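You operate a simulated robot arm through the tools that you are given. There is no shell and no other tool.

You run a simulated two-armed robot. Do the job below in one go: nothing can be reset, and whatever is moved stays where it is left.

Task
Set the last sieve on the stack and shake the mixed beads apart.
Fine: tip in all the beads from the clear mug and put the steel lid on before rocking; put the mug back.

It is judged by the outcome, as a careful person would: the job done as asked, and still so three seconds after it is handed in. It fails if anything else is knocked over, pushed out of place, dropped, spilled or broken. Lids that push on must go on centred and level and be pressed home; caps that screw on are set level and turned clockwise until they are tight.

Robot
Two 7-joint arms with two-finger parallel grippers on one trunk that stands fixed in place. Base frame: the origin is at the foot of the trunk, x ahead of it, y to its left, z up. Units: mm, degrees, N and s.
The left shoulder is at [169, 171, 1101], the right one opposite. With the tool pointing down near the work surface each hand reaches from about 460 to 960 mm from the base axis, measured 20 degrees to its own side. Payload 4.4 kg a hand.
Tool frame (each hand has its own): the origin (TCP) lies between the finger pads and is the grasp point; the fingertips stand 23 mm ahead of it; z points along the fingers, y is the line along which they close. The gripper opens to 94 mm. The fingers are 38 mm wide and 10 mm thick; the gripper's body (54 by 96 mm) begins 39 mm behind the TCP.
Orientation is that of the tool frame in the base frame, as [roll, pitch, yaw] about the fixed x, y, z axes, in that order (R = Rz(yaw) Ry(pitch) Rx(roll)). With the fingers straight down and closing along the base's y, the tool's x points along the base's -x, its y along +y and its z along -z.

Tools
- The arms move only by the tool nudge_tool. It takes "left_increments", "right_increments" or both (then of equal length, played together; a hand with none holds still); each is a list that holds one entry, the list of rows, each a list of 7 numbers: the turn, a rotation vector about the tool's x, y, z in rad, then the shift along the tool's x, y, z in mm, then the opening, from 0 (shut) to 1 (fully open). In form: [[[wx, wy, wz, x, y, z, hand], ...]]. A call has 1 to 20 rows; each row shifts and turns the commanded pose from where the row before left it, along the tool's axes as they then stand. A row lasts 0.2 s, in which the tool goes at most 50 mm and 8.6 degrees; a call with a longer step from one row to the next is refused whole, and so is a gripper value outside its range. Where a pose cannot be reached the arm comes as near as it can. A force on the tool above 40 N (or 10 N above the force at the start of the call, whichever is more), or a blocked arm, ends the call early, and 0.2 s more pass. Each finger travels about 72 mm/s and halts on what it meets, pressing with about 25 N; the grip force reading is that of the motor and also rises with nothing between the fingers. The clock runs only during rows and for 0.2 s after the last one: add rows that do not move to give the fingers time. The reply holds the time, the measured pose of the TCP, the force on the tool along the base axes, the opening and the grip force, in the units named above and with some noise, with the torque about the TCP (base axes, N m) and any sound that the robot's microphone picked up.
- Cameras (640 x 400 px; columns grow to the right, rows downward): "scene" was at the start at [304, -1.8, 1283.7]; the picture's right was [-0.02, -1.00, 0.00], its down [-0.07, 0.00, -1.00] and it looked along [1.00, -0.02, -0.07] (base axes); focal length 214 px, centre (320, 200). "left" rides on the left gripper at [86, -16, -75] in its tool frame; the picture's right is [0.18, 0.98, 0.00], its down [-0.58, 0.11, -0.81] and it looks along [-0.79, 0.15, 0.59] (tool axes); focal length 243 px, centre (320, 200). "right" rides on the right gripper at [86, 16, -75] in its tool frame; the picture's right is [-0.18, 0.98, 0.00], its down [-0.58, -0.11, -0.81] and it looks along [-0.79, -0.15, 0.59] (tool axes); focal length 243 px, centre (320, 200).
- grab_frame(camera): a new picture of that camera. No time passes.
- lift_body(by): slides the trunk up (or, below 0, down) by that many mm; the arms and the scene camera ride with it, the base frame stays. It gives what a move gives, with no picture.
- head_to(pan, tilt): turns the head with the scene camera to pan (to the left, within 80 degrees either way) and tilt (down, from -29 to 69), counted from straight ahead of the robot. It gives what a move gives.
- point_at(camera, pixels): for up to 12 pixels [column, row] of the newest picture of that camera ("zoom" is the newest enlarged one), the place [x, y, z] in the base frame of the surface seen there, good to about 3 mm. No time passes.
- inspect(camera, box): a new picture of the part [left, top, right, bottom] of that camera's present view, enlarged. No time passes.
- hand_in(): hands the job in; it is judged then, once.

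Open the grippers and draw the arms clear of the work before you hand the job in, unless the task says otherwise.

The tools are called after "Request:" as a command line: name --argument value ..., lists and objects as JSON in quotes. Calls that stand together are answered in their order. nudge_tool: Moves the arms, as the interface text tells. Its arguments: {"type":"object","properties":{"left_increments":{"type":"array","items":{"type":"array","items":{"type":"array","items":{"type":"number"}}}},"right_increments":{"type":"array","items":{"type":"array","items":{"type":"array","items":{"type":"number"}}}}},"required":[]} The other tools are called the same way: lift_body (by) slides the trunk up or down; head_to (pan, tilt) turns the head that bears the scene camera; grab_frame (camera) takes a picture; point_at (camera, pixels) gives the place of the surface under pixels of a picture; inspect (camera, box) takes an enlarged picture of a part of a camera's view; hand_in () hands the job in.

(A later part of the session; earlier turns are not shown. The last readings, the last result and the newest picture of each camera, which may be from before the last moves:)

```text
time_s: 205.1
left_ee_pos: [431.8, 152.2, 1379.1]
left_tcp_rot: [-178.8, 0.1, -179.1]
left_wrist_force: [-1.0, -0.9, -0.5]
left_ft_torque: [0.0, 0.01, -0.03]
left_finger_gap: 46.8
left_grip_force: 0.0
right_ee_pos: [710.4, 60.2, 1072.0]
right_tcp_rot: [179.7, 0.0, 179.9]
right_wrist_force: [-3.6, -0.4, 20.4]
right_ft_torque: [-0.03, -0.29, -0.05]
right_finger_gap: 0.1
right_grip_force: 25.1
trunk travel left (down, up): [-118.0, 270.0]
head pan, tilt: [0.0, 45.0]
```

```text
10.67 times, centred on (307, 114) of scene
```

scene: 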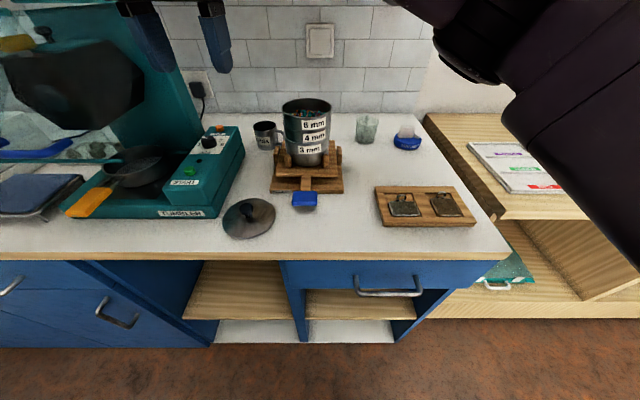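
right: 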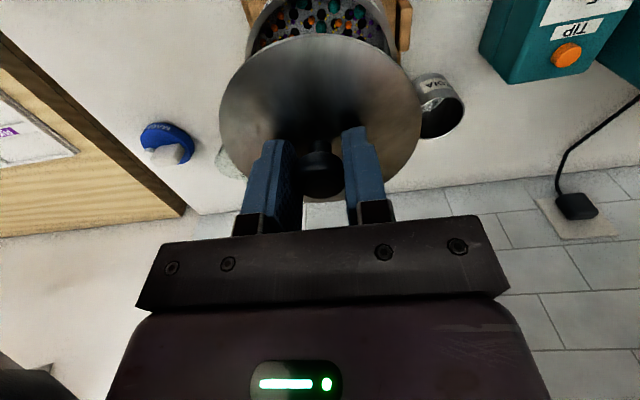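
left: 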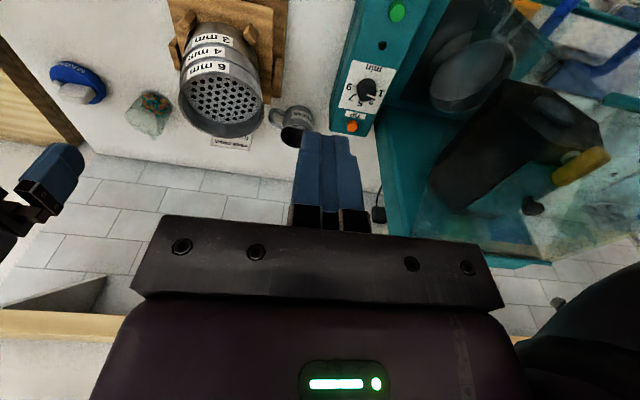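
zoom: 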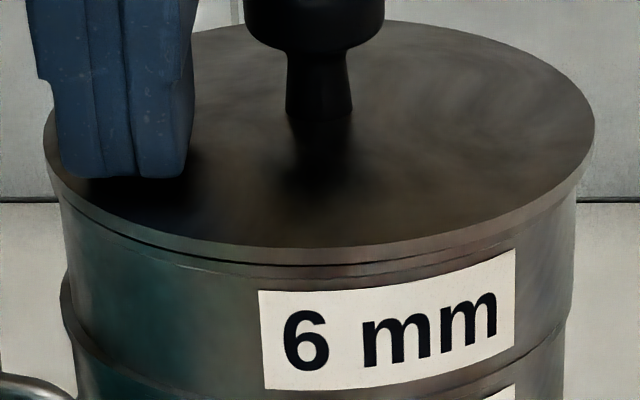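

20 N was applied and the line thinned. I lift off and inspect the seam again.

Request:
nudge_tool --right_increments '[[[0, 0, 0, 0, 0, -4, 0], [0, 0, 0, 0, 0, -15, 0], [0, 0, 0, 0, 0, -30, 0], [0, 0, 0, 0, 0, -30, 0], [0, 0, 0, 0, 0, 0, 0]]]'

Request:
inspect --camera "scene" --box '[277, 92, 337, 129]'

Request:
inspect --camera "scene" --box '[278, 104, 308, 122]'

Request:
grab_frame --camera "right"

```text
time_s: 206.3
left_ee_pos: [435.0, 151.4, 1377.8]
left_tcp_rot: [-178.9, -0.2, -179.0]
left_wrist_force: [0.1, -0.5, 0.0]
left_ft_torque: [0.0, 0.01, 0.01]
left_finger_gap: 46.9
left_grip_force: 0.1
right_ee_pos: [712.6, 59.1, 1148.0]
right_tcp_rot: [179.8, -0.4, 179.7]
right_wrist_force: [-0.7, 0.5, -0.7]
right_ft_torque: [-0.01, 0.04, 0.02]
right_finger_gap: 0.0
right_grip_force: 25.1
trunk travel left (down, up): [-118.0, 270.0]
head pan, tilt: [0.0, 45.0]
```

```text
10.67 times, centred on (307, 110) of scene
```

zoom: 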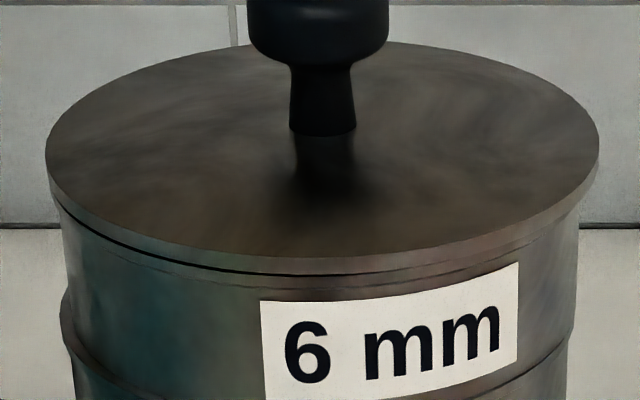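

```text
16.00 times, centred on (293, 113) of scene
```

zoom: 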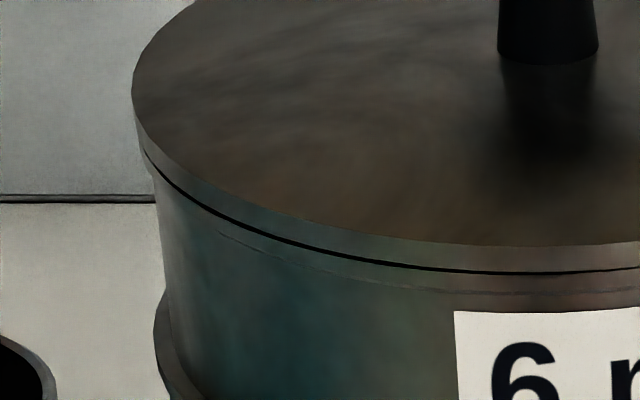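

```text
taken
```

right: 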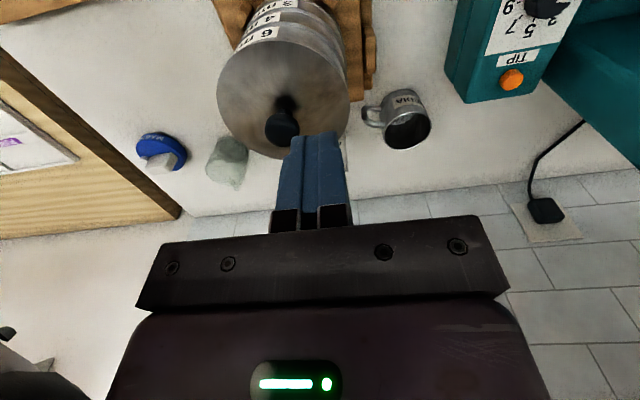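

The thin line is just the overhang's shadow; the lid is level and seated. Now the shaker's handle: I inspect it closely.

Request:
inspect --camera "scene" --box '[265, 150, 345, 215]'

Request:
point_at --camera "zoom" --pixels '[[255, 285], [310, 285], [365, 285], [310, 270], [310, 305], [310, 330], [258, 320], [362, 320], [310, 210], [310, 250], [200, 230], [420, 230]]'

Request:
point_at --camera "zoom" --pixels '[[140, 165], [140, 190], [140, 230], [490, 190], [120, 60], [140, 40], [500, 60], [130, 95], [500, 100], [310, 180], [160, 262], [450, 258]]'

```text
6.15 times, centred on (305, 182) of scene
```

zoom: 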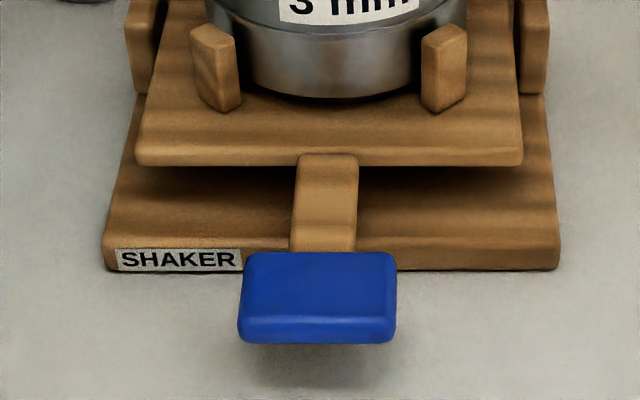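

```text
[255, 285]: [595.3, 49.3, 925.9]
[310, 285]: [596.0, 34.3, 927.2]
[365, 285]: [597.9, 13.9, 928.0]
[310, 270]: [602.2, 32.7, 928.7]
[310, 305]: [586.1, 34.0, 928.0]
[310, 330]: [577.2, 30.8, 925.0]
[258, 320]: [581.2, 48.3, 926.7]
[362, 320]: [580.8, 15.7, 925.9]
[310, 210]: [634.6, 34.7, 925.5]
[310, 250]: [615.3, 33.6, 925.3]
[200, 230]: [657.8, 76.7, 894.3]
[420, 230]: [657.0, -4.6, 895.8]
```

```text
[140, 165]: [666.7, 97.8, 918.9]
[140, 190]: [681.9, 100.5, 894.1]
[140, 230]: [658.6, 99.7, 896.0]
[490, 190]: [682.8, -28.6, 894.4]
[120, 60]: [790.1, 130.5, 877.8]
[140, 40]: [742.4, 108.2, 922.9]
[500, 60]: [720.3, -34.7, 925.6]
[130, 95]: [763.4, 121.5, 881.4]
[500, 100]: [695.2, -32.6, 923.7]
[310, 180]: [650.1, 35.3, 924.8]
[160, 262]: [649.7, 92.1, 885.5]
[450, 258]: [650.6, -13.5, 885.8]
```

The paddle spans y≈9–54, x≈576–606, top z≈928; the platform has ≈19 mm clearance to its base, so it rocks up/down about a y-axis. I move the hand in front of the stack above the paddle and open it.

Request:
nudge_tool --right_increments '[[[0, 0, 0, 30.5, -6.9, 0, 0.2], [0, 0, 0, 30.5, -6.9, 0, 0.4], [0, 0, 0, 30.5, -6.9, 0, 0.6], [0, 0, 0, 30.5, -6.9, 0, 0.75], [0, 0, 0, 0, 0, 30, 0.75], [0, 0, 0, 0, 0, 35, 0.75], [0, 0, 0, 0, 0, 35, 0.75], [0, 0, 0, 0, 0, 35, 0.75], [0, 0, 0, 0, 0, 25, 0.75], [0, 0, 0, 0, 0, 0, 0.75]]]'

Request:
inspect --camera "scene" --box '[245, 120, 365, 235]'

Request:
grab_frame --camera "right"

```text
time_s: 208.5
left_ee_pos: [434.8, 151.0, 1377.4]
left_tcp_rot: [-178.8, 0.0, -179.1]
left_wrist_force: [-0.8, 0.4, -0.3]
left_ft_torque: [-0.05, 0.0, 0.01]
left_finger_gap: 47.3
left_grip_force: 0.1
right_ee_pos: [590.5, 33.4, 988.1]
right_tcp_rot: [179.8, -0.3, 179.8]
right_wrist_force: [-0.2, 0.3, 0.5]
right_ft_torque: [0.01, -0.01, -0.01]
right_finger_gap: 70.6
right_grip_force: 0.1
trunk travel left (down, up): [-118.0, 270.0]
head pan, tilt: [0.0, 45.0]
```

```text
3.48 times, centred on (305, 178) of scene
```

zoom: 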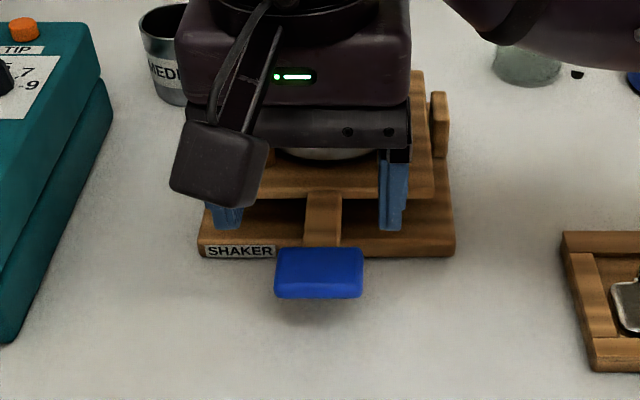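

```text
taken
```

right: 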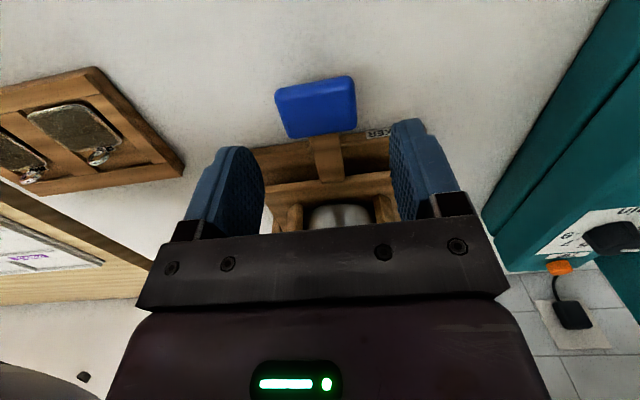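

The paddle lies exactly below the TCP (pixel (316,107)). I descend to z≈922 with fingers on both sides of it and close.

Request:
nudge_tool --right_increments '[[[0, 0, 0, 0, -0.8, 20, 0.75], [0, 0, 0, 0, 0, 20, 0.75], [0, 0, 0, 0, 0, 16, 0.75], [0, 0, 0, 0, 0, 10, 0.75], [0, 0, 0, 0, 0, 0, 0.75]]]'

Request:
nudge_tool --right_increments '[[[0, 0, 0, 0, 0, 0, 0.6], [0, 0, 0, 0, 0, 0, 0.45], [0, 0, 0, 0, 0, 0, 0.35], [0, 0, 0, 0, 0, 0, 0.35], [0, 0, 0, 0, 0, 0, 0.35]]]'

Request:
inspect --camera "scene" --box '[245, 90, 365, 225]'

Request:
grab_frame --camera "right"

```text
time_s: 209.7
left_ee_pos: [435.4, 152.9, 1377.9]
left_tcp_rot: [-178.9, -0.1, -179.2]
left_wrist_force: [0.2, -0.3, -0.4]
left_ft_torque: [0.02, 0.02, -0.01]
left_finger_gap: 46.8
left_grip_force: 0.1
right_ee_pos: [590.8, 31.8, 923.2]
right_tcp_rot: [179.8, -0.3, 179.7]
right_wrist_force: [-0.6, -0.2, 0.7]
right_ft_torque: [0.0, 0.01, 0.0]
right_finger_gap: 70.4
right_grip_force: 0.1
trunk travel left (down, up): [-118.0, 270.0]
head pan, tilt: [0.0, 45.0]
```

```text
time_s: 210.9
left_ee_pos: [434.7, 150.0, 1377.8]
left_tcp_rot: [-179.0, -0.2, -179.1]
left_wrist_force: [-0.1, -0.2, 0.0]
left_ft_torque: [-0.01, 0.02, 0.01]
left_finger_gap: 47.2
left_grip_force: 0.0
right_ee_pos: [590.7, 30.7, 921.9]
right_tcp_rot: [179.9, -0.3, 179.8]
right_wrist_force: [-0.5, -17.0, -0.2]
right_ft_torque: [-0.96, 0.1, 1.28]
right_finger_gap: 50.1
right_grip_force: 45.2
trunk travel left (down, up): [-118.0, 270.0]
head pan, tilt: [0.0, 45.0]
```

```text
2.96 times, centred on (305, 158) of scene
```

zoom: 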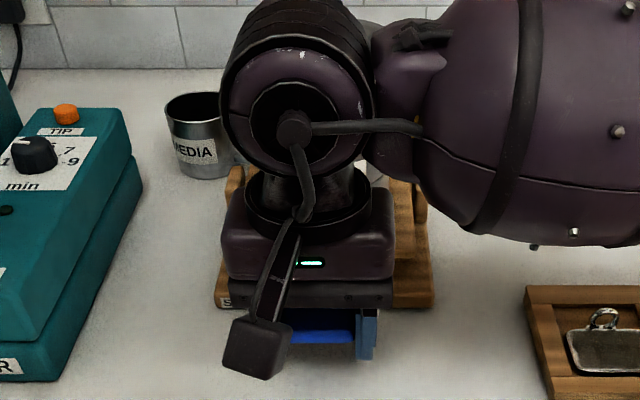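

```text
taken
```

right: 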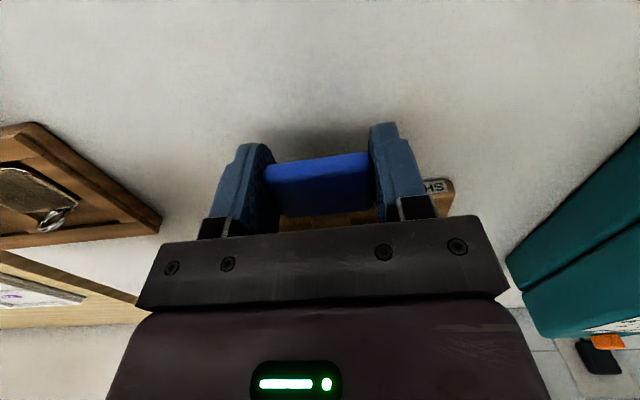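

The paddle is held (50 mm). A -17 N side force shows the hand is ≈2 mm too far left; I ease it -2 mm in y.

Request:
nudge_tool --right_increments '[[[0, 0, 0, 0, -1, 0, 0.35], [0, 0, 0, 0, -1, 0, 0.35], [0, 0, 0, 0, 0, 0, 0.35]]]'

```text
time_s: 211.7
left_ee_pos: [435.0, 151.0, 1376.9]
left_tcp_rot: [-178.9, -0.3, -179.1]
left_wrist_force: [-0.2, 0.2, -0.5]
left_ft_torque: [-0.04, -0.01, 0.02]
left_finger_gap: 47.1
left_grip_force: 0.1
right_ee_pos: [590.6, 29.8, 923.4]
right_tcp_rot: [179.8, -0.3, 179.8]
right_wrist_force: [4.3, -1.6, -2.5]
right_ft_torque: [-0.18, 0.38, 1.2]
right_finger_gap: 50.1
right_grip_force: 45.2
trunk travel left (down, up): [-118.0, 270.0]
head pan, tilt: [0.0, 45.0]
```

Side force is gone. I test a small downward rock of 8 mm with matching tilt, then look.

Request:
nudge_tool --right_increments '[[[0, 0, -0.015, 0, 0, 0, 0.35], [0, -0.027, 0, 0, 0, 4, 0.35], [0, -0.027, 0, 0, 0, 4, 0.35], [0, 0, 0, 0, 0, 0, 0.35]]]'

Request:
inspect --camera "scene" --box '[245, 90, 365, 225]'

```text
time_s: 212.7
left_ee_pos: [434.6, 152.5, 1377.4]
left_tcp_rot: [-179.0, -0.2, -179.2]
left_wrist_force: [-0.5, -0.6, 0.6]
left_ft_torque: [0.01, -0.01, -0.02]
left_finger_gap: 46.9
left_grip_force: 0.1
right_ee_pos: [590.1, 31.7, 913.5]
right_tcp_rot: [179.8, 2.6, -179.4]
right_wrist_force: [2.3, 3.0, -3.6]
right_ft_torque: [0.16, 0.85, -2.25]
right_finger_gap: 49.9
right_grip_force: 45.2
trunk travel left (down, up): [-118.0, 270.0]
head pan, tilt: [0.0, 45.0]
```

```text
2.96 times, centred on (305, 158) of scene
```

zoom: 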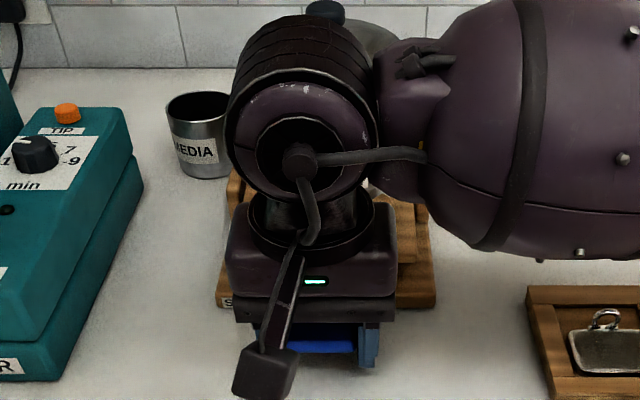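

It rocks freely with little force. I run one careful full cycle, ±18 mm at the handle (≈±7°).

Request:
nudge_tool --right_increments '[[[0, 0.0, 0.009, 0, 0, 0, 0.35], [0, 0.0616, 0, 0, 0, -9, 0.35], [0, 0.0616, 0, 0, 0, -9, 0.35], [0, 0.0616, 0, 0, 0, -8, 0.35], [0, 0, 0, 0, 0, 0, 0.35]]]'

Request:
inspect --camera "scene" --box '[245, 80, 365, 215]'

Request:
nudge_tool --right_increments '[[[0, -0.0616, 0, 0, 0, 9, 0.35], [0, -0.0616, 0, 0, 0, 9, 0.35], [0, -0.0616, 0, 0, 0, 9, 0.35], [0, -0.0616, 0, 0, 0, 9, 0.35], [0, 0, 0, 0, 0, 0, 0.35]]]'

Request:
inspect --camera "scene" --box '[245, 80, 365, 215]'

```text
time_s: 213.9
left_ee_pos: [436.3, 152.5, 1377.6]
left_tcp_rot: [-179.0, -0.3, -179.1]
left_wrist_force: [-0.2, -0.9, 0.4]
left_ft_torque: [0.0, -0.01, 0.03]
left_finger_gap: 46.9
left_grip_force: 0.1
right_ee_pos: [591.0, 30.2, 938.6]
right_tcp_rot: [179.8, -8.0, -179.7]
right_wrist_force: [-2.4, 3.9, -21.8]
right_ft_torque: [0.15, 0.22, -0.88]
right_finger_gap: 49.7
right_grip_force: 44.9
trunk travel left (down, up): [-118.0, 270.0]
head pan, tilt: [0.0, 45.0]
```

```text
2.96 times, centred on (305, 148) of scene
```

zoom: 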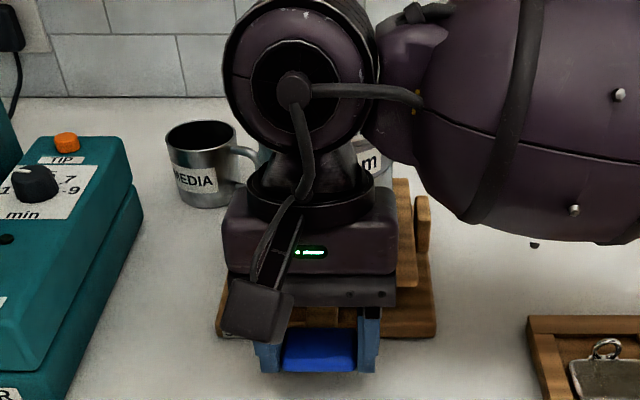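

```text
time_s: 215.1
left_ee_pos: [434.5, 151.2, 1378.6]
left_tcp_rot: [-178.8, -0.1, -179.1]
left_wrist_force: [0.0, 0.3, 0.3]
left_ft_torque: [0.01, 0.0, 0.0]
left_finger_gap: 46.7
left_grip_force: 0.1
right_ee_pos: [589.4, 29.9, 906.8]
right_tcp_rot: [179.8, 6.8, -179.9]
right_wrist_force: [8.9, -1.0, 10.0]
right_ft_torque: [-0.06, -0.68, -0.28]
right_finger_gap: 49.8
right_grip_force: 44.9
trunk travel left (down, up): [-118.0, 270.0]
head pan, tilt: [0.0, 45.0]
```

```text
2.96 times, centred on (305, 148) of scene
```

zoom: 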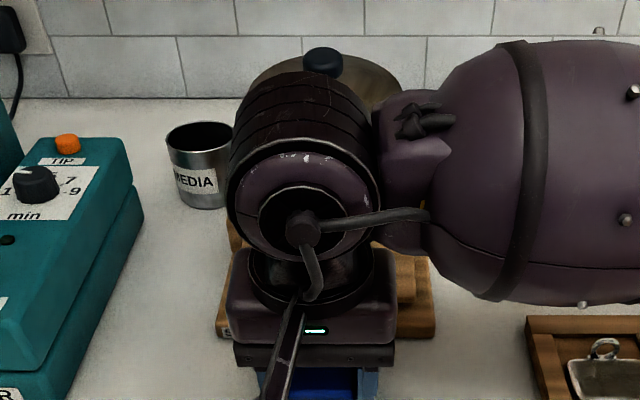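

Ends of travel are at about ±15 mm (forces -22 / +10 N). I now rock repeatedly with ±14 mm, three cycles per call.

Request:
nudge_tool --right_increments '[[[0, 0.065, 0, 0, 0, -9.5, 0.35], [0, 0.065, 0, 0, 0, -9.5, 0.35], [0, 0.065, 0, 0, 0, -9.5, 0.35], [0, -0.065, 0, 0, 0, 9.5, 0.35], [0, -0.065, 0, 0, 0, 9.5, 0.35], [0, -0.065, 0, 0, 0, 9.5, 0.35], [0, 0.065, 0, 0, 0, -9.5, 0.35], [0, 0.065, 0, 0, 0, -9.5, 0.35], [0, 0.065, 0, 0, 0, -9.5, 0.35], [0, -0.065, 0, 0, 0, 9.5, 0.35], [0, -0.065, 0, 0, 0, 9.5, 0.35], [0, -0.065, 0, 0, 0, 9.5, 0.35], [0, 0.065, 0, 0, 0, -9.5, 0.35], [0, 0.065, 0, 0, 0, -9.5, 0.35], [0, 0.065, 0, 0, 0, -9.5, 0.35], [0, -0.065, 0, 0, 0, 9.5, 0.35], [0, -0.065, 0, 0, 0, 9.5, 0.35], [0, -0.065, 0, 0, 0, 9.5, 0.35]]]'

Request:
inspect --camera "scene" --box '[245, 80, 365, 215]'

```text
time_s: 218.9
left_ee_pos: [435.3, 151.7, 1377.0]
left_tcp_rot: [-178.9, -0.1, -179.2]
left_wrist_force: [1.2, 0.1, -0.1]
left_ft_torque: [-0.01, -0.01, 0.01]
left_finger_gap: 47.1
left_grip_force: 0.1
right_ee_pos: [584.5, 29.0, 905.6]
right_tcp_rot: [179.7, 6.5, -179.9]
right_wrist_force: [25.3, 5.8, 12.8]
right_ft_torque: [-0.11, -0.28, -0.56]
right_finger_gap: 49.4
right_grip_force: 45.4
trunk travel left (down, up): [-118.0, 270.0]
head pan, tilt: [0.0, 45.0]
```

```text
2.96 times, centred on (305, 148) of scene
```

zoom: 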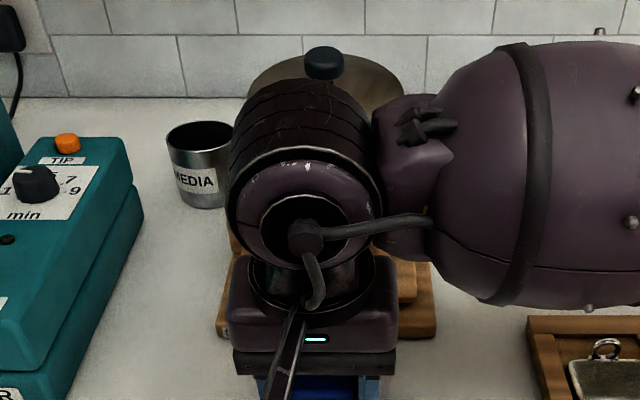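

The hand drifted 5 mm in -x (force +25 N in x) due to the tilting. I correct +5 mm and add a small compensation, then rock on.

Request:
nudge_tool --right_increments '[[[0, 0, 0, -2.5, 0.8, 0, 0.35], [0, 0, 0, -2.5, 0, 0, 0.35], [0, 0.065, 0, -0.28, 0, -9.5, 0.35], [0, 0.065, 0, -0.28, 0, -9.5, 0.35], [0, 0.065, 0, -0.28, 0, -9.5, 0.35], [0, -0.065, 0, -0.28, 0, 9.5, 0.35], [0, -0.065, 0, -0.28, 0, 9.5, 0.35], [0, -0.065, 0, -0.28, 0, 9.5, 0.35], [0, 0.065, 0, -0.28, 0, -9.5, 0.35], [0, 0.065, 0, -0.28, 0, -9.5, 0.35], [0, 0.065, 0, -0.28, 0, -9.5, 0.35], [0, -0.065, 0, -0.28, 0, 9.5, 0.35], [0, -0.065, 0, -0.28, 0, 9.5, 0.35], [0, -0.065, 0, -0.28, 0, 9.5, 0.35], [0, 0.065, 0, -0.28, 0, -9.5, 0.35], [0, 0.065, 0, -0.28, 0, -9.5, 0.35], [0, 0.065, 0, -0.28, 0, -9.5, 0.35], [0, -0.065, 0, -0.28, 0, 9.5, 0.35], [0, -0.065, 0, -0.28, 0, 9.5, 0.35], [0, -0.065, 0, -0.28, 0, 9.5, 0.35]]]'

Request:
inspect --camera "scene" --box '[245, 80, 365, 215]'

```text
time_s: 223.1
left_ee_pos: [432.5, 151.4, 1378.0]
left_tcp_rot: [-179.0, -0.1, -179.0]
left_wrist_force: [0.4, -0.1, 0.1]
left_ft_torque: [-0.02, -0.02, 0.02]
left_finger_gap: 47.2
left_grip_force: 0.0
right_ee_pos: [586.9, 31.3, 905.2]
right_tcp_rot: [179.9, 6.1, -180.0]
right_wrist_force: [-26.4, -5.6, -6.0]
right_ft_torque: [-0.01, 1.45, -0.97]
right_finger_gap: 49.7
right_grip_force: 45.0
trunk travel left (down, up): [-118.0, 270.0]
head pan, tilt: [0.0, 45.0]
```

```text
2.96 times, centred on (305, 148) of scene
```

zoom: 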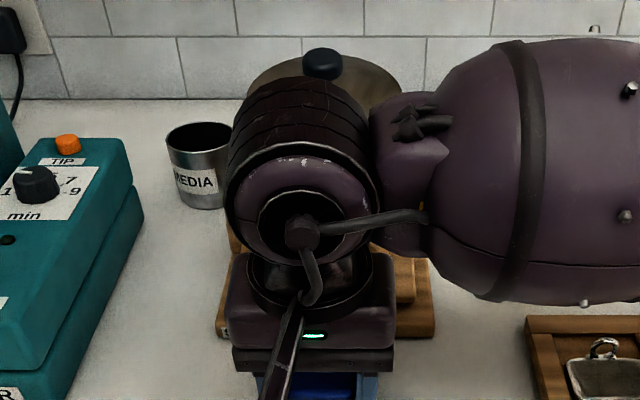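

Slightly over-compensated (-26 N in x). I ease back 4 mm, halve the compensation, and continue with three more cycles.

Request:
nudge_tool --right_increments '[[[0, 0, 0, 2, 0, 0, 0.35], [0, 0, 0, 2, 0, 0, 0.35], [0, 0.065, 0, -0.16, 0, -9.5, 0.35], [0, 0.065, 0, -0.16, 0, -9.5, 0.35], [0, 0.065, 0, -0.16, 0, -9.5, 0.35], [0, -0.065, 0, -0.16, 0, 9.5, 0.35], [0, -0.065, 0, -0.16, 0, 9.5, 0.35], [0, -0.065, 0, -0.16, 0, 9.5, 0.35], [0, 0.065, 0, -0.16, 0, -9.5, 0.35], [0, 0.065, 0, -0.16, 0, -9.5, 0.35], [0, 0.065, 0, -0.16, 0, -9.5, 0.35], [0, -0.065, 0, -0.16, 0, 9.5, 0.35], [0, -0.065, 0, -0.16, 0, 9.5, 0.35], [0, -0.065, 0, -0.16, 0, 9.5, 0.35], [0, 0.065, 0, -0.16, 0, -9.5, 0.35], [0, 0.065, 0, -0.16, 0, -9.5, 0.35], [0, 0.065, 0, -0.16, 0, -9.5, 0.35], [0, -0.065, 0, -0.16, 0, 9.5, 0.35], [0, -0.065, 0, -0.16, 0, 9.5, 0.35], [0, -0.065, 0, -0.16, 0, 9.5, 0.35]]]'

Request:
inspect --camera "scene" --box '[245, 80, 365, 215]'

```text
time_s: 227.3
left_ee_pos: [435.1, 151.2, 1377.8]
left_tcp_rot: [-178.9, 0.0, -179.2]
left_wrist_force: [0.6, -0.5, -0.1]
left_ft_torque: [0.02, -0.02, 0.0]
left_finger_gap: 47.1
left_grip_force: 0.0
right_ee_pos: [583.5, 31.5, 904.9]
right_tcp_rot: [179.7, 6.4, -179.9]
right_wrist_force: [16.8, -8.2, 13.0]
right_ft_torque: [-0.4, 0.15, -0.89]
right_finger_gap: 49.7
right_grip_force: 45.1
trunk travel left (down, up): [-118.0, 270.0]
head pan, tilt: [0.0, 45.0]
```

```text
2.96 times, centred on (305, 148) of scene
```

zoom: 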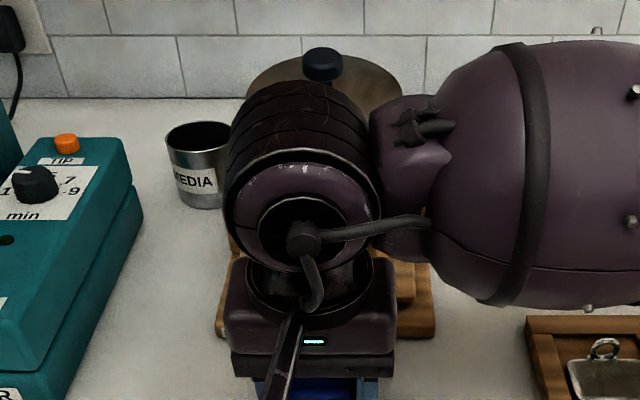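

Ten cycles done. I re-centre a little (+2 mm x, -1 mm y) and continue rocking.

Request:
nudge_tool --right_increments '[[[0, 0, 0, -1, -0.5, 0, 0.35], [0, 0, 0, -1, -0.5, -0.5, 0.35], [0, 0.065, 0, -0.21, 0, -9.5, 0.35], [0, 0.065, 0, -0.21, 0, -9.5, 0.35], [0, 0.065, 0, -0.21, 0, -9.5, 0.35], [0, -0.065, 0, -0.21, 0, 9.5, 0.35], [0, -0.065, 0, -0.21, 0, 9.5, 0.35], [0, -0.065, 0, -0.21, 0, 9.5, 0.35], [0, 0.065, 0, -0.21, 0, -9.5, 0.35], [0, 0.065, 0, -0.21, 0, -9.5, 0.35], [0, 0.065, 0, -0.21, 0, -9.5, 0.35], [0, -0.065, 0, -0.21, 0, 9.5, 0.35], [0, -0.065, 0, -0.21, 0, 9.5, 0.35], [0, -0.065, 0, -0.21, 0, 9.5, 0.35], [0, 0.065, 0, -0.21, 0, -9.5, 0.35], [0, 0.065, 0, -0.21, 0, -9.5, 0.35], [0, 0.065, 0, -0.21, 0, -9.5, 0.35], [0, -0.065, 0, -0.21, 0, 9.5, 0.35], [0, -0.065, 0, -0.21, 0, 9.5, 0.35], [0, -0.065, 0, -0.21, 0, 9.5, 0.35]]]'

Request:
nudge_tool --right_increments '[[[0, 0.065, 0, -0.21, 0, -9.5, 0.35], [0, 0.065, 0, -0.21, 0, -9.5, 0.35], [0, 0.065, 0, -0.21, 0, -9.5, 0.35], [0, -0.065, 0, -0.21, 0, 9.5, 0.35], [0, -0.065, 0, -0.21, 0, 9.5, 0.35], [0, -0.065, 0, -0.21, 0, 9.5, 0.35], [0, 0.065, 0, -0.21, 0, -9.5, 0.35], [0, 0.065, 0, -0.21, 0, -9.5, 0.35], [0, 0.065, 0, -0.21, 0, -9.5, 0.35], [0, -0.065, 0, -0.21, 0, 9.5, 0.35], [0, -0.065, 0, -0.21, 0, 9.5, 0.35], [0, -0.065, 0, -0.21, 0, 9.5, 0.35], [0, 0.065, 0, -0.21, 0, -9.5, 0.35], [0, 0.065, 0, -0.21, 0, -9.5, 0.35], [0, 0.065, 0, -0.21, 0, -9.5, 0.35], [0, -0.065, 0, -0.21, 0, 9.5, 0.35], [0, -0.065, 0, -0.21, 0, 9.5, 0.35], [0, -0.065, 0, -0.21, 0, 9.5, 0.35]]]'

Request:
inspect --camera "scene" --box '[245, 80, 365, 215]'

```text
time_s: 231.5
left_ee_pos: [436.5, 153.9, 1376.5]
left_tcp_rot: [-178.9, -0.1, -179.1]
left_wrist_force: [0.6, -0.7, 0.9]
left_ft_torque: [0.03, 0.02, -0.03]
left_finger_gap: 47.2
left_grip_force: 0.0
right_ee_pos: [582.8, 29.8, 904.8]
right_tcp_rot: [179.8, 6.3, -179.9]
right_wrist_force: [8.8, 10.6, 2.3]
right_ft_torque: [-0.07, 1.3, -0.38]
right_finger_gap: 49.5
right_grip_force: 44.4
trunk travel left (down, up): [-118.0, 270.0]
head pan, tilt: [0.0, 45.0]
```

```text
time_s: 235.3
left_ee_pos: [434.7, 152.6, 1376.5]
left_tcp_rot: [-178.9, -0.1, -179.2]
left_wrist_force: [0.0, 0.3, -0.5]
left_ft_torque: [-0.05, -0.02, 0.0]
left_finger_gap: 47.1
left_grip_force: 0.0
right_ee_pos: [580.6, 30.3, 904.5]
right_tcp_rot: [179.9, 6.5, -179.8]
right_wrist_force: [19.6, 6.4, 8.6]
right_ft_torque: [-0.18, 0.6, -0.53]
right_finger_gap: 50.0
right_grip_force: 44.9
trunk travel left (down, up): [-118.0, 270.0]
head pan, tilt: [0.0, 45.0]
```

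```text
2.96 times, centred on (305, 148) of scene
```

zoom: 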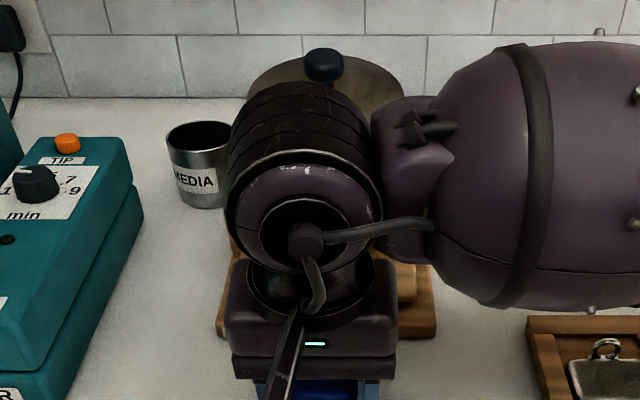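

Sixteen cycles done; the shaker's base hasn't moved (corner still at (435,335)), the fingers just creep on the paddle. I re-centre +4 mm in x and continue.

Request:
nudge_tool --right_increments '[[[0, 0, 0, -2, 0.5, 0, 0.35], [0, 0, 0, -2, 0.5, 0, 0.35], [0, 0.065, 0, -0.27, 0, -9.5, 0.35], [0, 0.065, 0, -0.27, 0, -9.5, 0.35], [0, 0.065, 0, -0.27, 0, -9.5, 0.35], [0, -0.065, 0, -0.27, 0, 9.5, 0.35], [0, -0.065, 0, -0.27, 0, 9.5, 0.35], [0, -0.065, 0, -0.27, 0, 9.5, 0.35], [0, 0.065, 0, -0.27, 0, -9.5, 0.35], [0, 0.065, 0, -0.27, 0, -9.5, 0.35], [0, 0.065, 0, -0.27, 0, -9.5, 0.35], [0, -0.065, 0, -0.27, 0, 9.5, 0.35], [0, -0.065, 0, -0.27, 0, 9.5, 0.35], [0, -0.065, 0, -0.27, 0, 9.5, 0.35], [0, 0.065, 0, -0.27, 0, -9.5, 0.35], [0, 0.065, 0, -0.27, 0, -9.5, 0.35], [0, 0.065, 0, -0.27, 0, -9.5, 0.35], [0, -0.065, 0, -0.27, 0, 9.5, 0.35], [0, -0.065, 0, -0.27, 0, 9.5, 0.35], [0, -0.065, 0, -0.27, 0, 9.5, 0.35]]]'

Request:
nudge_tool --right_increments '[[[0, 0.065, 0, -0.27, 0, -9.5, 0.35], [0, 0.065, 0, -0.27, 0, -9.5, 0.35], [0, 0.065, 0, -0.27, 0, -9.5, 0.35], [0, -0.065, 0, -0.27, 0, 9.5, 0.35], [0, -0.065, 0, -0.27, 0, 9.5, 0.35], [0, -0.065, 0, -0.27, 0, 9.5, 0.35], [0, 0.065, 0, -0.27, 0, -9.5, 0.35], [0, 0.065, 0, -0.27, 0, -9.5, 0.35], [0, 0.065, 0, -0.27, 0, -9.5, 0.35], [0, -0.065, 0, -0.27, 0, 9.5, 0.35], [0, -0.065, 0, -0.27, 0, 9.5, 0.35], [0, -0.065, 0, -0.27, 0, 9.5, 0.35], [0, 0.065, 0, -0.27, 0, -9.5, 0.35], [0, 0.065, 0, -0.27, 0, -9.5, 0.35], [0, 0.065, 0, -0.27, 0, -9.5, 0.35], [0, -0.065, 0, -0.27, 0, 9.5, 0.35], [0, -0.065, 0, -0.27, 0, 9.5, 0.35], [0, -0.065, 0, -0.27, 0, 9.5, 0.35]]]'

Request:
inspect --camera "scene" --box '[245, 80, 365, 215]'

```text
time_s: 239.5
left_ee_pos: [434.1, 152.5, 1377.8]
left_tcp_rot: [-179.0, -0.1, -179.1]
left_wrist_force: [-0.3, -0.8, 0.3]
left_ft_torque: [0.03, 0.0, 0.02]
left_finger_gap: 47.1
left_grip_force: 0.0
right_ee_pos: [582.0, 29.7, 906.3]
right_tcp_rot: [179.8, 6.2, -179.9]
right_wrist_force: [-21.9, -2.3, -9.3]
right_ft_torque: [-0.11, 1.55, -0.7]
right_finger_gap: 49.7
right_grip_force: 45.0
trunk travel left (down, up): [-118.0, 270.0]
head pan, tilt: [0.0, 45.0]
```

```text
time_s: 243.3
left_ee_pos: [432.6, 151.1, 1377.7]
left_tcp_rot: [-179.1, -0.1, -179.1]
left_wrist_force: [0.3, -0.3, -0.1]
left_ft_torque: [0.02, -0.02, -0.01]
left_finger_gap: 46.9
left_grip_force: 0.0
right_ee_pos: [582.8, 30.3, 904.7]
right_tcp_rot: [179.8, 6.2, -179.8]
right_wrist_force: [-22.4, -8.1, -1.5]
right_ft_torque: [-0.43, 1.69, -0.83]
right_finger_gap: 49.9
right_grip_force: 45.1
trunk travel left (down, up): [-118.0, 270.0]
head pan, tilt: [0.0, 45.0]
```

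```text
2.96 times, centred on (305, 148) of scene
```

zoom: 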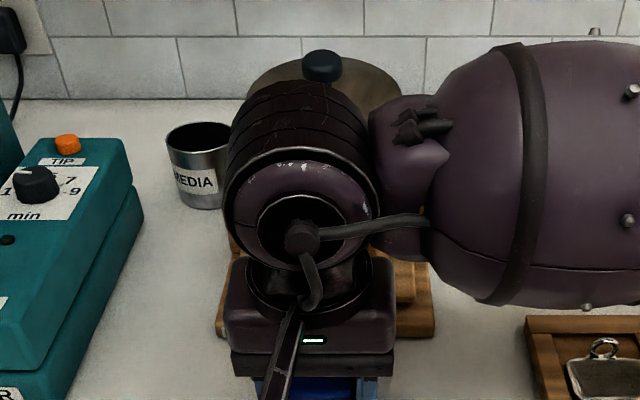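

Twenty-two full rocks done. I bring the handle back to level and relax the side forces.

Request:
nudge_tool --right_increments '[[[0, 0.039, 0, 1.5, -0.5, -5.7, 0.35], [0, 0.039, 0, 1.5, -0.5, -5.7, 0.35], [0, 0.039, 0, 0.5, 0, -5.6, 0.35], [0, 0, 0, 0, 0, 0, 0.35], [0, 0, 0, 0, 0, 0, 0.35]]]'

```text
time_s: 244.5
left_ee_pos: [435.6, 152.2, 1378.1]
left_tcp_rot: [-178.9, -0.1, -179.1]
left_wrist_force: [-0.6, 0.0, -1.3]
left_ft_torque: [0.0, -0.03, 0.02]
left_finger_gap: 46.9
left_grip_force: 0.0
right_ee_pos: [582.0, 31.2, 922.9]
right_tcp_rot: [179.5, -0.1, -180.0]
right_wrist_force: [14.6, 0.2, 9.7]
right_ft_torque: [-0.03, -1.56, 0.19]
right_finger_gap: 49.6
right_grip_force: 44.6
trunk travel left (down, up): [-118.0, 270.0]
head pan, tilt: [0.0, 45.0]
```

I ease the remaining forces (+2.5 mm x, +1.5 mm z) before letting go.

Request:
nudge_tool --right_increments '[[[0, 0.01, 0, -1.3, 0, -1, 0.35], [0, 0.01, 0, -1.2, 0, -0.5, 0.35], [0, 0, 0, 0, 0, 0, 0.35]]]'

```text
time_s: 245.3
left_ee_pos: [433.8, 152.5, 1377.7]
left_tcp_rot: [-178.9, -0.1, -179.1]
left_wrist_force: [-0.2, -1.6, -0.7]
left_ft_torque: [0.03, 0.01, -0.02]
left_finger_gap: 46.8
left_grip_force: 0.0
right_ee_pos: [581.4, 31.3, 923.4]
right_tcp_rot: [179.8, -1.5, -179.7]
right_wrist_force: [5.7, 2.8, 8.7]
right_ft_torque: [-0.53, -1.48, -0.79]
right_finger_gap: 49.5
right_grip_force: 44.9
trunk travel left (down, up): [-118.0, 270.0]
head pan, tilt: [0.0, 45.0]
```

Forces are small now. I open the fingers and rise straight up.

Request:
nudge_tool --right_increments '[[[0, 0, 0, 0, 0, 0, 0.5], [0, 0, 0, 0, 0, 0, 0.65], [0, 0, 0, 0, 0, 0, 0.75], [0, 0, 0, 0, 0, 0, 0.75], [0, 0, 0, 0, 0, -15, 0.75], [0, 0, 0, 0, 0, -30, 0.75], [0, 0, 0, 0, 0, -40, 0.75], [0, 0, 0, 0, 0, -40, 0.75], [0, 0, 0, 0, 0, -40, 0.75], [0, 0, 0, 0, 0, -40, 0.75], [0, 0, 0, 0, 0, 0, 0.75]]]'

Request:
grab_frame --camera "scene"

Request:
inspect --camera "scene" --box '[257, 80, 353, 215]'

```text
time_s: 247.7
left_ee_pos: [435.9, 151.4, 1376.1]
left_tcp_rot: [-178.8, -0.2, -179.2]
left_wrist_force: [0.8, 0.4, -0.5]
left_ft_torque: [-0.02, 0.05, 0.0]
left_finger_gap: 47.1
left_grip_force: 0.1
right_ee_pos: [587.6, 29.4, 1128.4]
right_tcp_rot: [179.8, -1.6, -179.8]
right_wrist_force: [0.1, -0.2, 0.5]
right_ft_torque: [0.0, 0.02, 0.02]
right_finger_gap: 70.0
right_grip_force: 0.1
trunk travel left (down, up): [-118.0, 270.0]
head pan, tilt: [0.0, 45.0]
```

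```text
taken
```

scene: 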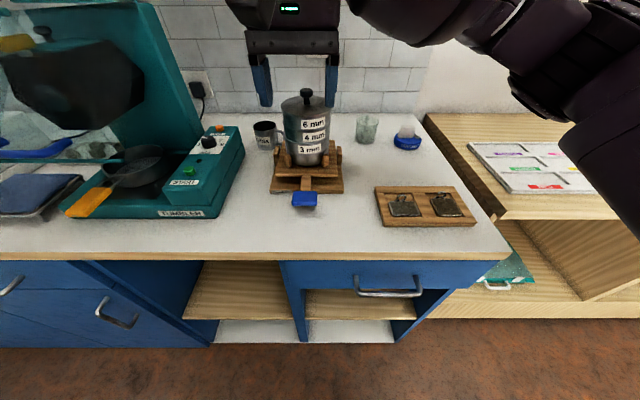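

```text
2.96 times, centred on (305, 148) of scene
```

zoom: 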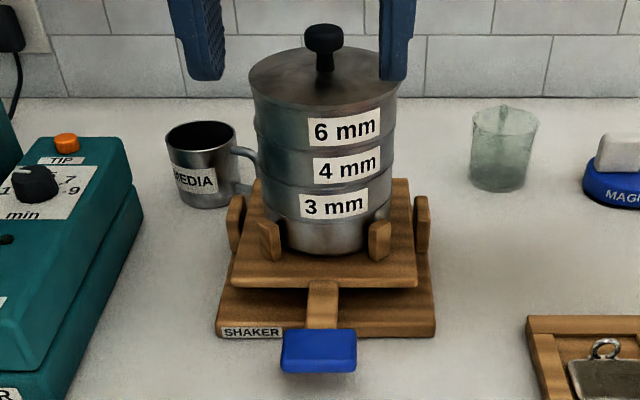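

The shaker, stack, lid and surroundings look right. To verify the separation, I'll peek by lifting the lid: I move the hand back above the knob.

Request:
nudge_tool --right_increments '[[[0, -0.028, 0, -10, 0, -10, 0.6], [0, 0, 0, -28, -0.5, 0, 0.6], [0, 0, 0, -28, -0.5, 0, 0.6], [0, 0, 0, -28, -0.5, 0, 0.6], [0, 0, 0, -28, -0.5, 0, 0.6], [0, 0, 0, -26, -0.5, 0, 0.6], [0, 0, 0, 0, 0, 0, 0.6]]]'

Request:
inspect --camera "scene" --box '[273, 80, 337, 120]'

Request:
point_at --camera "zoom" --pixels '[[290, 120], [335, 110], [385, 120], [335, 90], [335, 135], [60, 270], [610, 270], [335, 380]]'

Request:
grab_frame --camera "right"

```text
time_s: 249.3
left_ee_pos: [434.8, 152.6, 1378.4]
left_tcp_rot: [-178.9, 0.0, -179.2]
left_wrist_force: [-0.5, -0.2, -0.1]
left_ft_torque: [-0.02, -0.01, 0.05]
left_finger_gap: 47.0
left_grip_force: 0.0
right_ee_pos: [735.0, 25.9, 1138.8]
right_tcp_rot: [179.9, 0.1, -179.8]
right_wrist_force: [0.0, 0.1, -0.5]
right_ft_torque: [-0.01, 0.01, 0.0]
right_finger_gap: 56.2
right_grip_force: 0.1
trunk travel left (down, up): [-118.0, 270.0]
head pan, tilt: [0.0, 45.0]
```

```text
10.00 times, centred on (305, 100) of scene
```

zoom: 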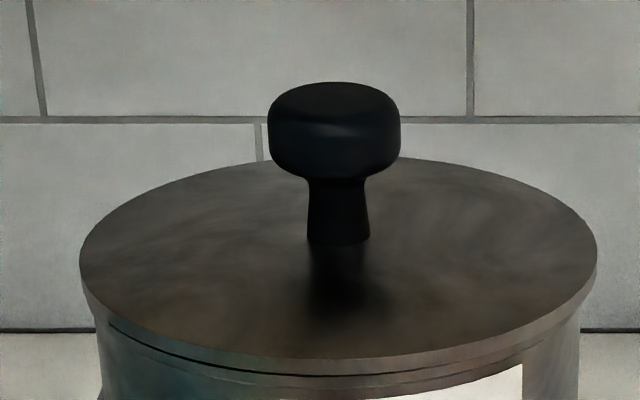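

```text
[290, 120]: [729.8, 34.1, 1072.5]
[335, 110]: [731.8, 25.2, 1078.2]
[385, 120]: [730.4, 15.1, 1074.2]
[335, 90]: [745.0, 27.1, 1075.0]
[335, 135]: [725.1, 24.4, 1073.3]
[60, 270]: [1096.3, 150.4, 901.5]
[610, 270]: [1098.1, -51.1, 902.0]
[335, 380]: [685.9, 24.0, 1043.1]
```

```text
taken
```

right: 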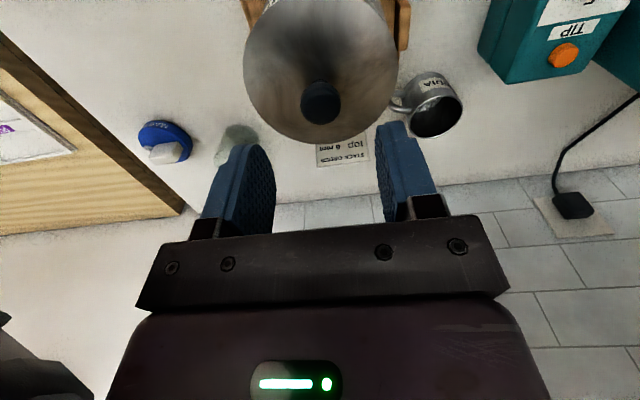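

The knob is centred below (pixel (321,103)). I descend and grip it.

Request:
nudge_tool --right_increments '[[[0, 0, 0, 0, -0.5, 20, 0.6], [0, 0, 0, 0, 0, 20, 0.6], [0, 0, 0, 0, 0, 15, 0.6], [0, 0, 0, 0, 0, 8.5, 0.6], [0, 0, 0, 0, 0, 0, 0.6], [0, 0, 0, 0, 0, 0, 0.35], [0, 0, 0, 0, 0, 0, 0.1], [0, 0, 0, 0, 0, 0, 0.1], [0, 0, 0, 0, 0, 0, 0.1]]]'

Request:
inspect --camera "scene" --box '[257, 75, 353, 150]'

```text
time_s: 251.3
left_ee_pos: [434.7, 151.7, 1377.7]
left_tcp_rot: [-178.8, -0.1, -179.0]
left_wrist_force: [-0.2, 0.5, -0.1]
left_ft_torque: [0.01, -0.02, 0.0]
left_finger_gap: 47.1
left_grip_force: 0.1
right_ee_pos: [735.9, 26.5, 1074.6]
right_tcp_rot: [179.7, 0.1, -179.8]
right_wrist_force: [0.2, 1.0, 1.0]
right_ft_torque: [-0.01, -0.03, -0.01]
right_finger_gap: 24.6
right_grip_force: 24.9
trunk travel left (down, up): [-118.0, 270.0]
head pan, tilt: [0.0, 45.0]
```

```text
5.33 times, centred on (305, 112) of scene
```

zoom: 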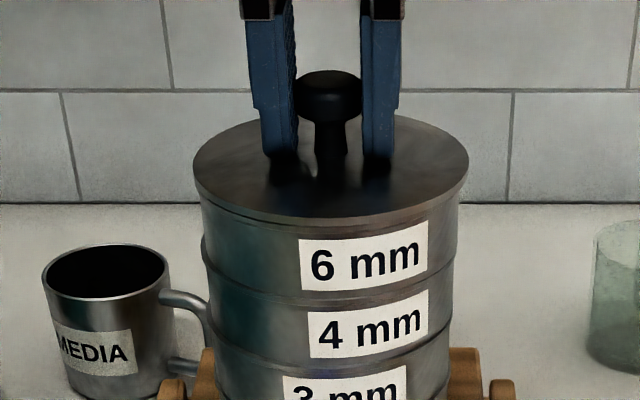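

I lift the lid gently, watching that only the lid rises.

Request:
nudge_tool --right_increments '[[[0, 0, 0, 0, 0, -1.5, 0.1], [0, 0, 0, 0, 0, -1.5, 0.1], [0, 0, 0, 0, 0, -3, 0.1], [0, 0, 0, 0, 0, 0, 0.1]]]'

Request:
inspect --camera "scene" --box '[257, 75, 353, 150]'

```text
time_s: 252.3
left_ee_pos: [435.4, 152.6, 1377.1]
left_tcp_rot: [-178.9, -0.1, -179.1]
left_wrist_force: [0.3, 0.6, -0.2]
left_ft_torque: [0.0, 0.0, -0.02]
left_finger_gap: 47.1
left_grip_force: 0.1
right_ee_pos: [735.5, 26.0, 1080.9]
right_tcp_rot: [179.8, 0.1, -179.8]
right_wrist_force: [0.3, -0.1, -0.4]
right_ft_torque: [0.01, 0.01, 0.0]
right_finger_gap: 24.6
right_grip_force: 25.2
trunk travel left (down, up): [-118.0, 270.0]
head pan, tilt: [0.0, 45.0]
```

```text
5.33 times, centred on (305, 112) of scene
```

zoom: 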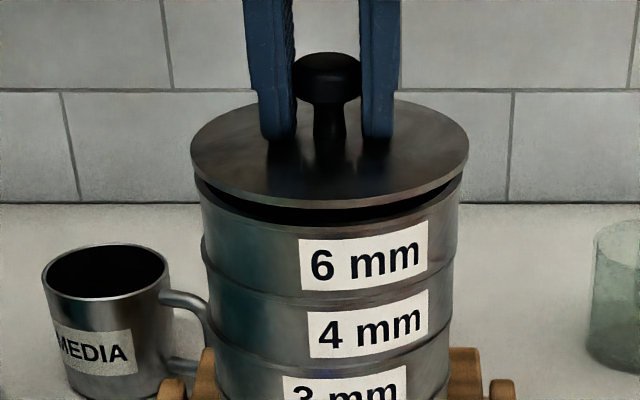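

Only the lid rises, with ease. I lift it 75 mm to look inside.

Request:
nudge_tool --right_increments '[[[0, 0, 0, 0, 0, -10, 0.1], [0, 0, 0, 0, 0, -20, 0.1], [0, 0, 0, 0, 0, -25, 0.1], [0, 0, 0, 0, 0, -20, 0.1], [0, 0, 0, 0, 0, 0, 0.1]]]'

Request:
inspect --camera "scene" --box '[273, 90, 337, 130]'

```text
time_s: 253.5
left_ee_pos: [435.5, 151.4, 1376.8]
left_tcp_rot: [-178.9, -0.3, -179.1]
left_wrist_force: [0.3, 0.1, 0.2]
left_ft_torque: [0.0, 0.02, -0.01]
left_finger_gap: 47.0
left_grip_force: 0.0
right_ee_pos: [735.1, 25.4, 1154.7]
right_tcp_rot: [179.8, 0.0, -179.8]
right_wrist_force: [-0.2, -0.3, -0.5]
right_ft_torque: [0.02, 0.01, 0.0]
right_finger_gap: 24.5
right_grip_force: 25.4
trunk travel left (down, up): [-118.0, 270.0]
head pan, tilt: [0.0, 45.0]
```

```text
10.00 times, centred on (305, 110) of scene
```

zoom: 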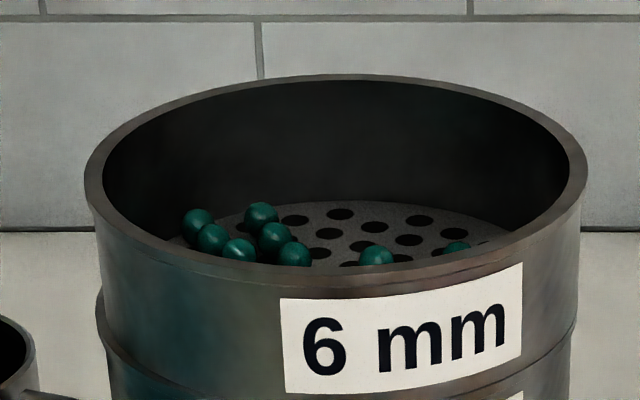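

Only teal (largest) beads are visible on the 6 mm mesh. To see the hidden front part, I raise the trunk 120 mm (the lid goes along) and look steeper.

Request:
lift_body --by 120

Request:
head_to --pan 0 --tilt 50

Request:
grab_frame --camera "scene"

Request:
inspect --camera "scene" --box '[280, 90, 344, 130]'

```text
time_s: 255.0
left_ee_pos: [437.2, 152.7, 1496.7]
left_tcp_rot: [-178.8, -0.3, -179.1]
left_wrist_force: [0.3, 0.9, -0.1]
left_ft_torque: [-0.02, 0.02, 0.01]
left_finger_gap: 47.2
left_grip_force: 0.0
right_ee_pos: [736.6, 26.5, 1272.6]
right_tcp_rot: [179.8, -0.1, -179.7]
right_wrist_force: [-0.1, 0.2, 0.5]
right_ft_torque: [0.0, 0.04, -0.02]
right_finger_gap: 24.7
right_grip_force: 25.8
trunk travel left (down, up): [-238.0, 150.0]
head pan, tilt: [0.0, 45.0]
```

```text
time_s: 255.6
left_ee_pos: [435.2, 151.2, 1496.8]
left_tcp_rot: [-178.9, -0.2, -179.0]
left_wrist_force: [-0.3, 0.4, -0.4]
left_ft_torque: [0.0, -0.01, 0.02]
left_finger_gap: 47.3
left_grip_force: 0.0
right_ee_pos: [736.1, 26.7, 1276.6]
right_tcp_rot: [179.8, 0.0, -179.8]
right_wrist_force: [0.1, 0.0, -0.4]
right_ft_torque: [-0.01, 0.0, 0.01]
right_finger_gap: 24.5
right_grip_force: 24.5
trunk travel left (down, up): [-238.0, 150.0]
head pan, tilt: [0.0, 50.0]
```

```text
taken
```

scene: 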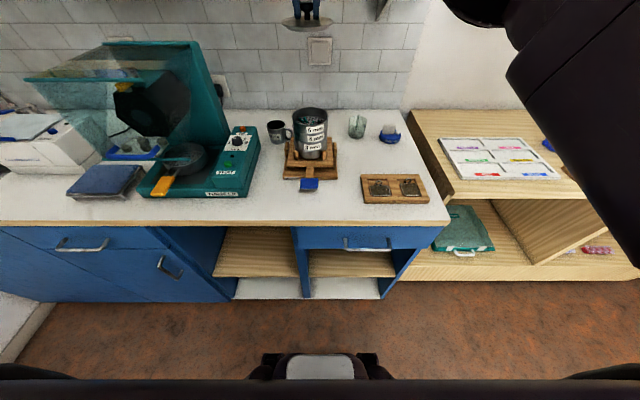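

```text
10.00 times, centred on (312, 110) of scene
```

zoom: 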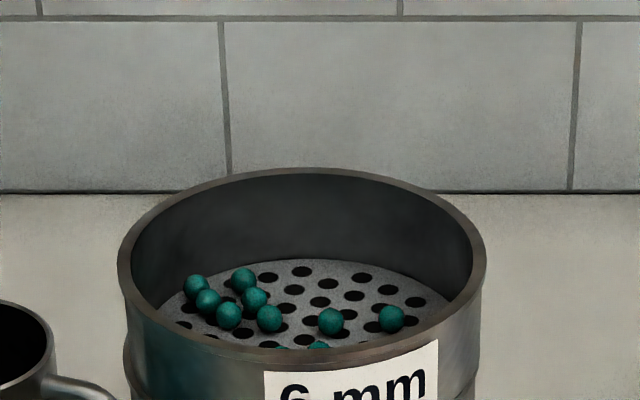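

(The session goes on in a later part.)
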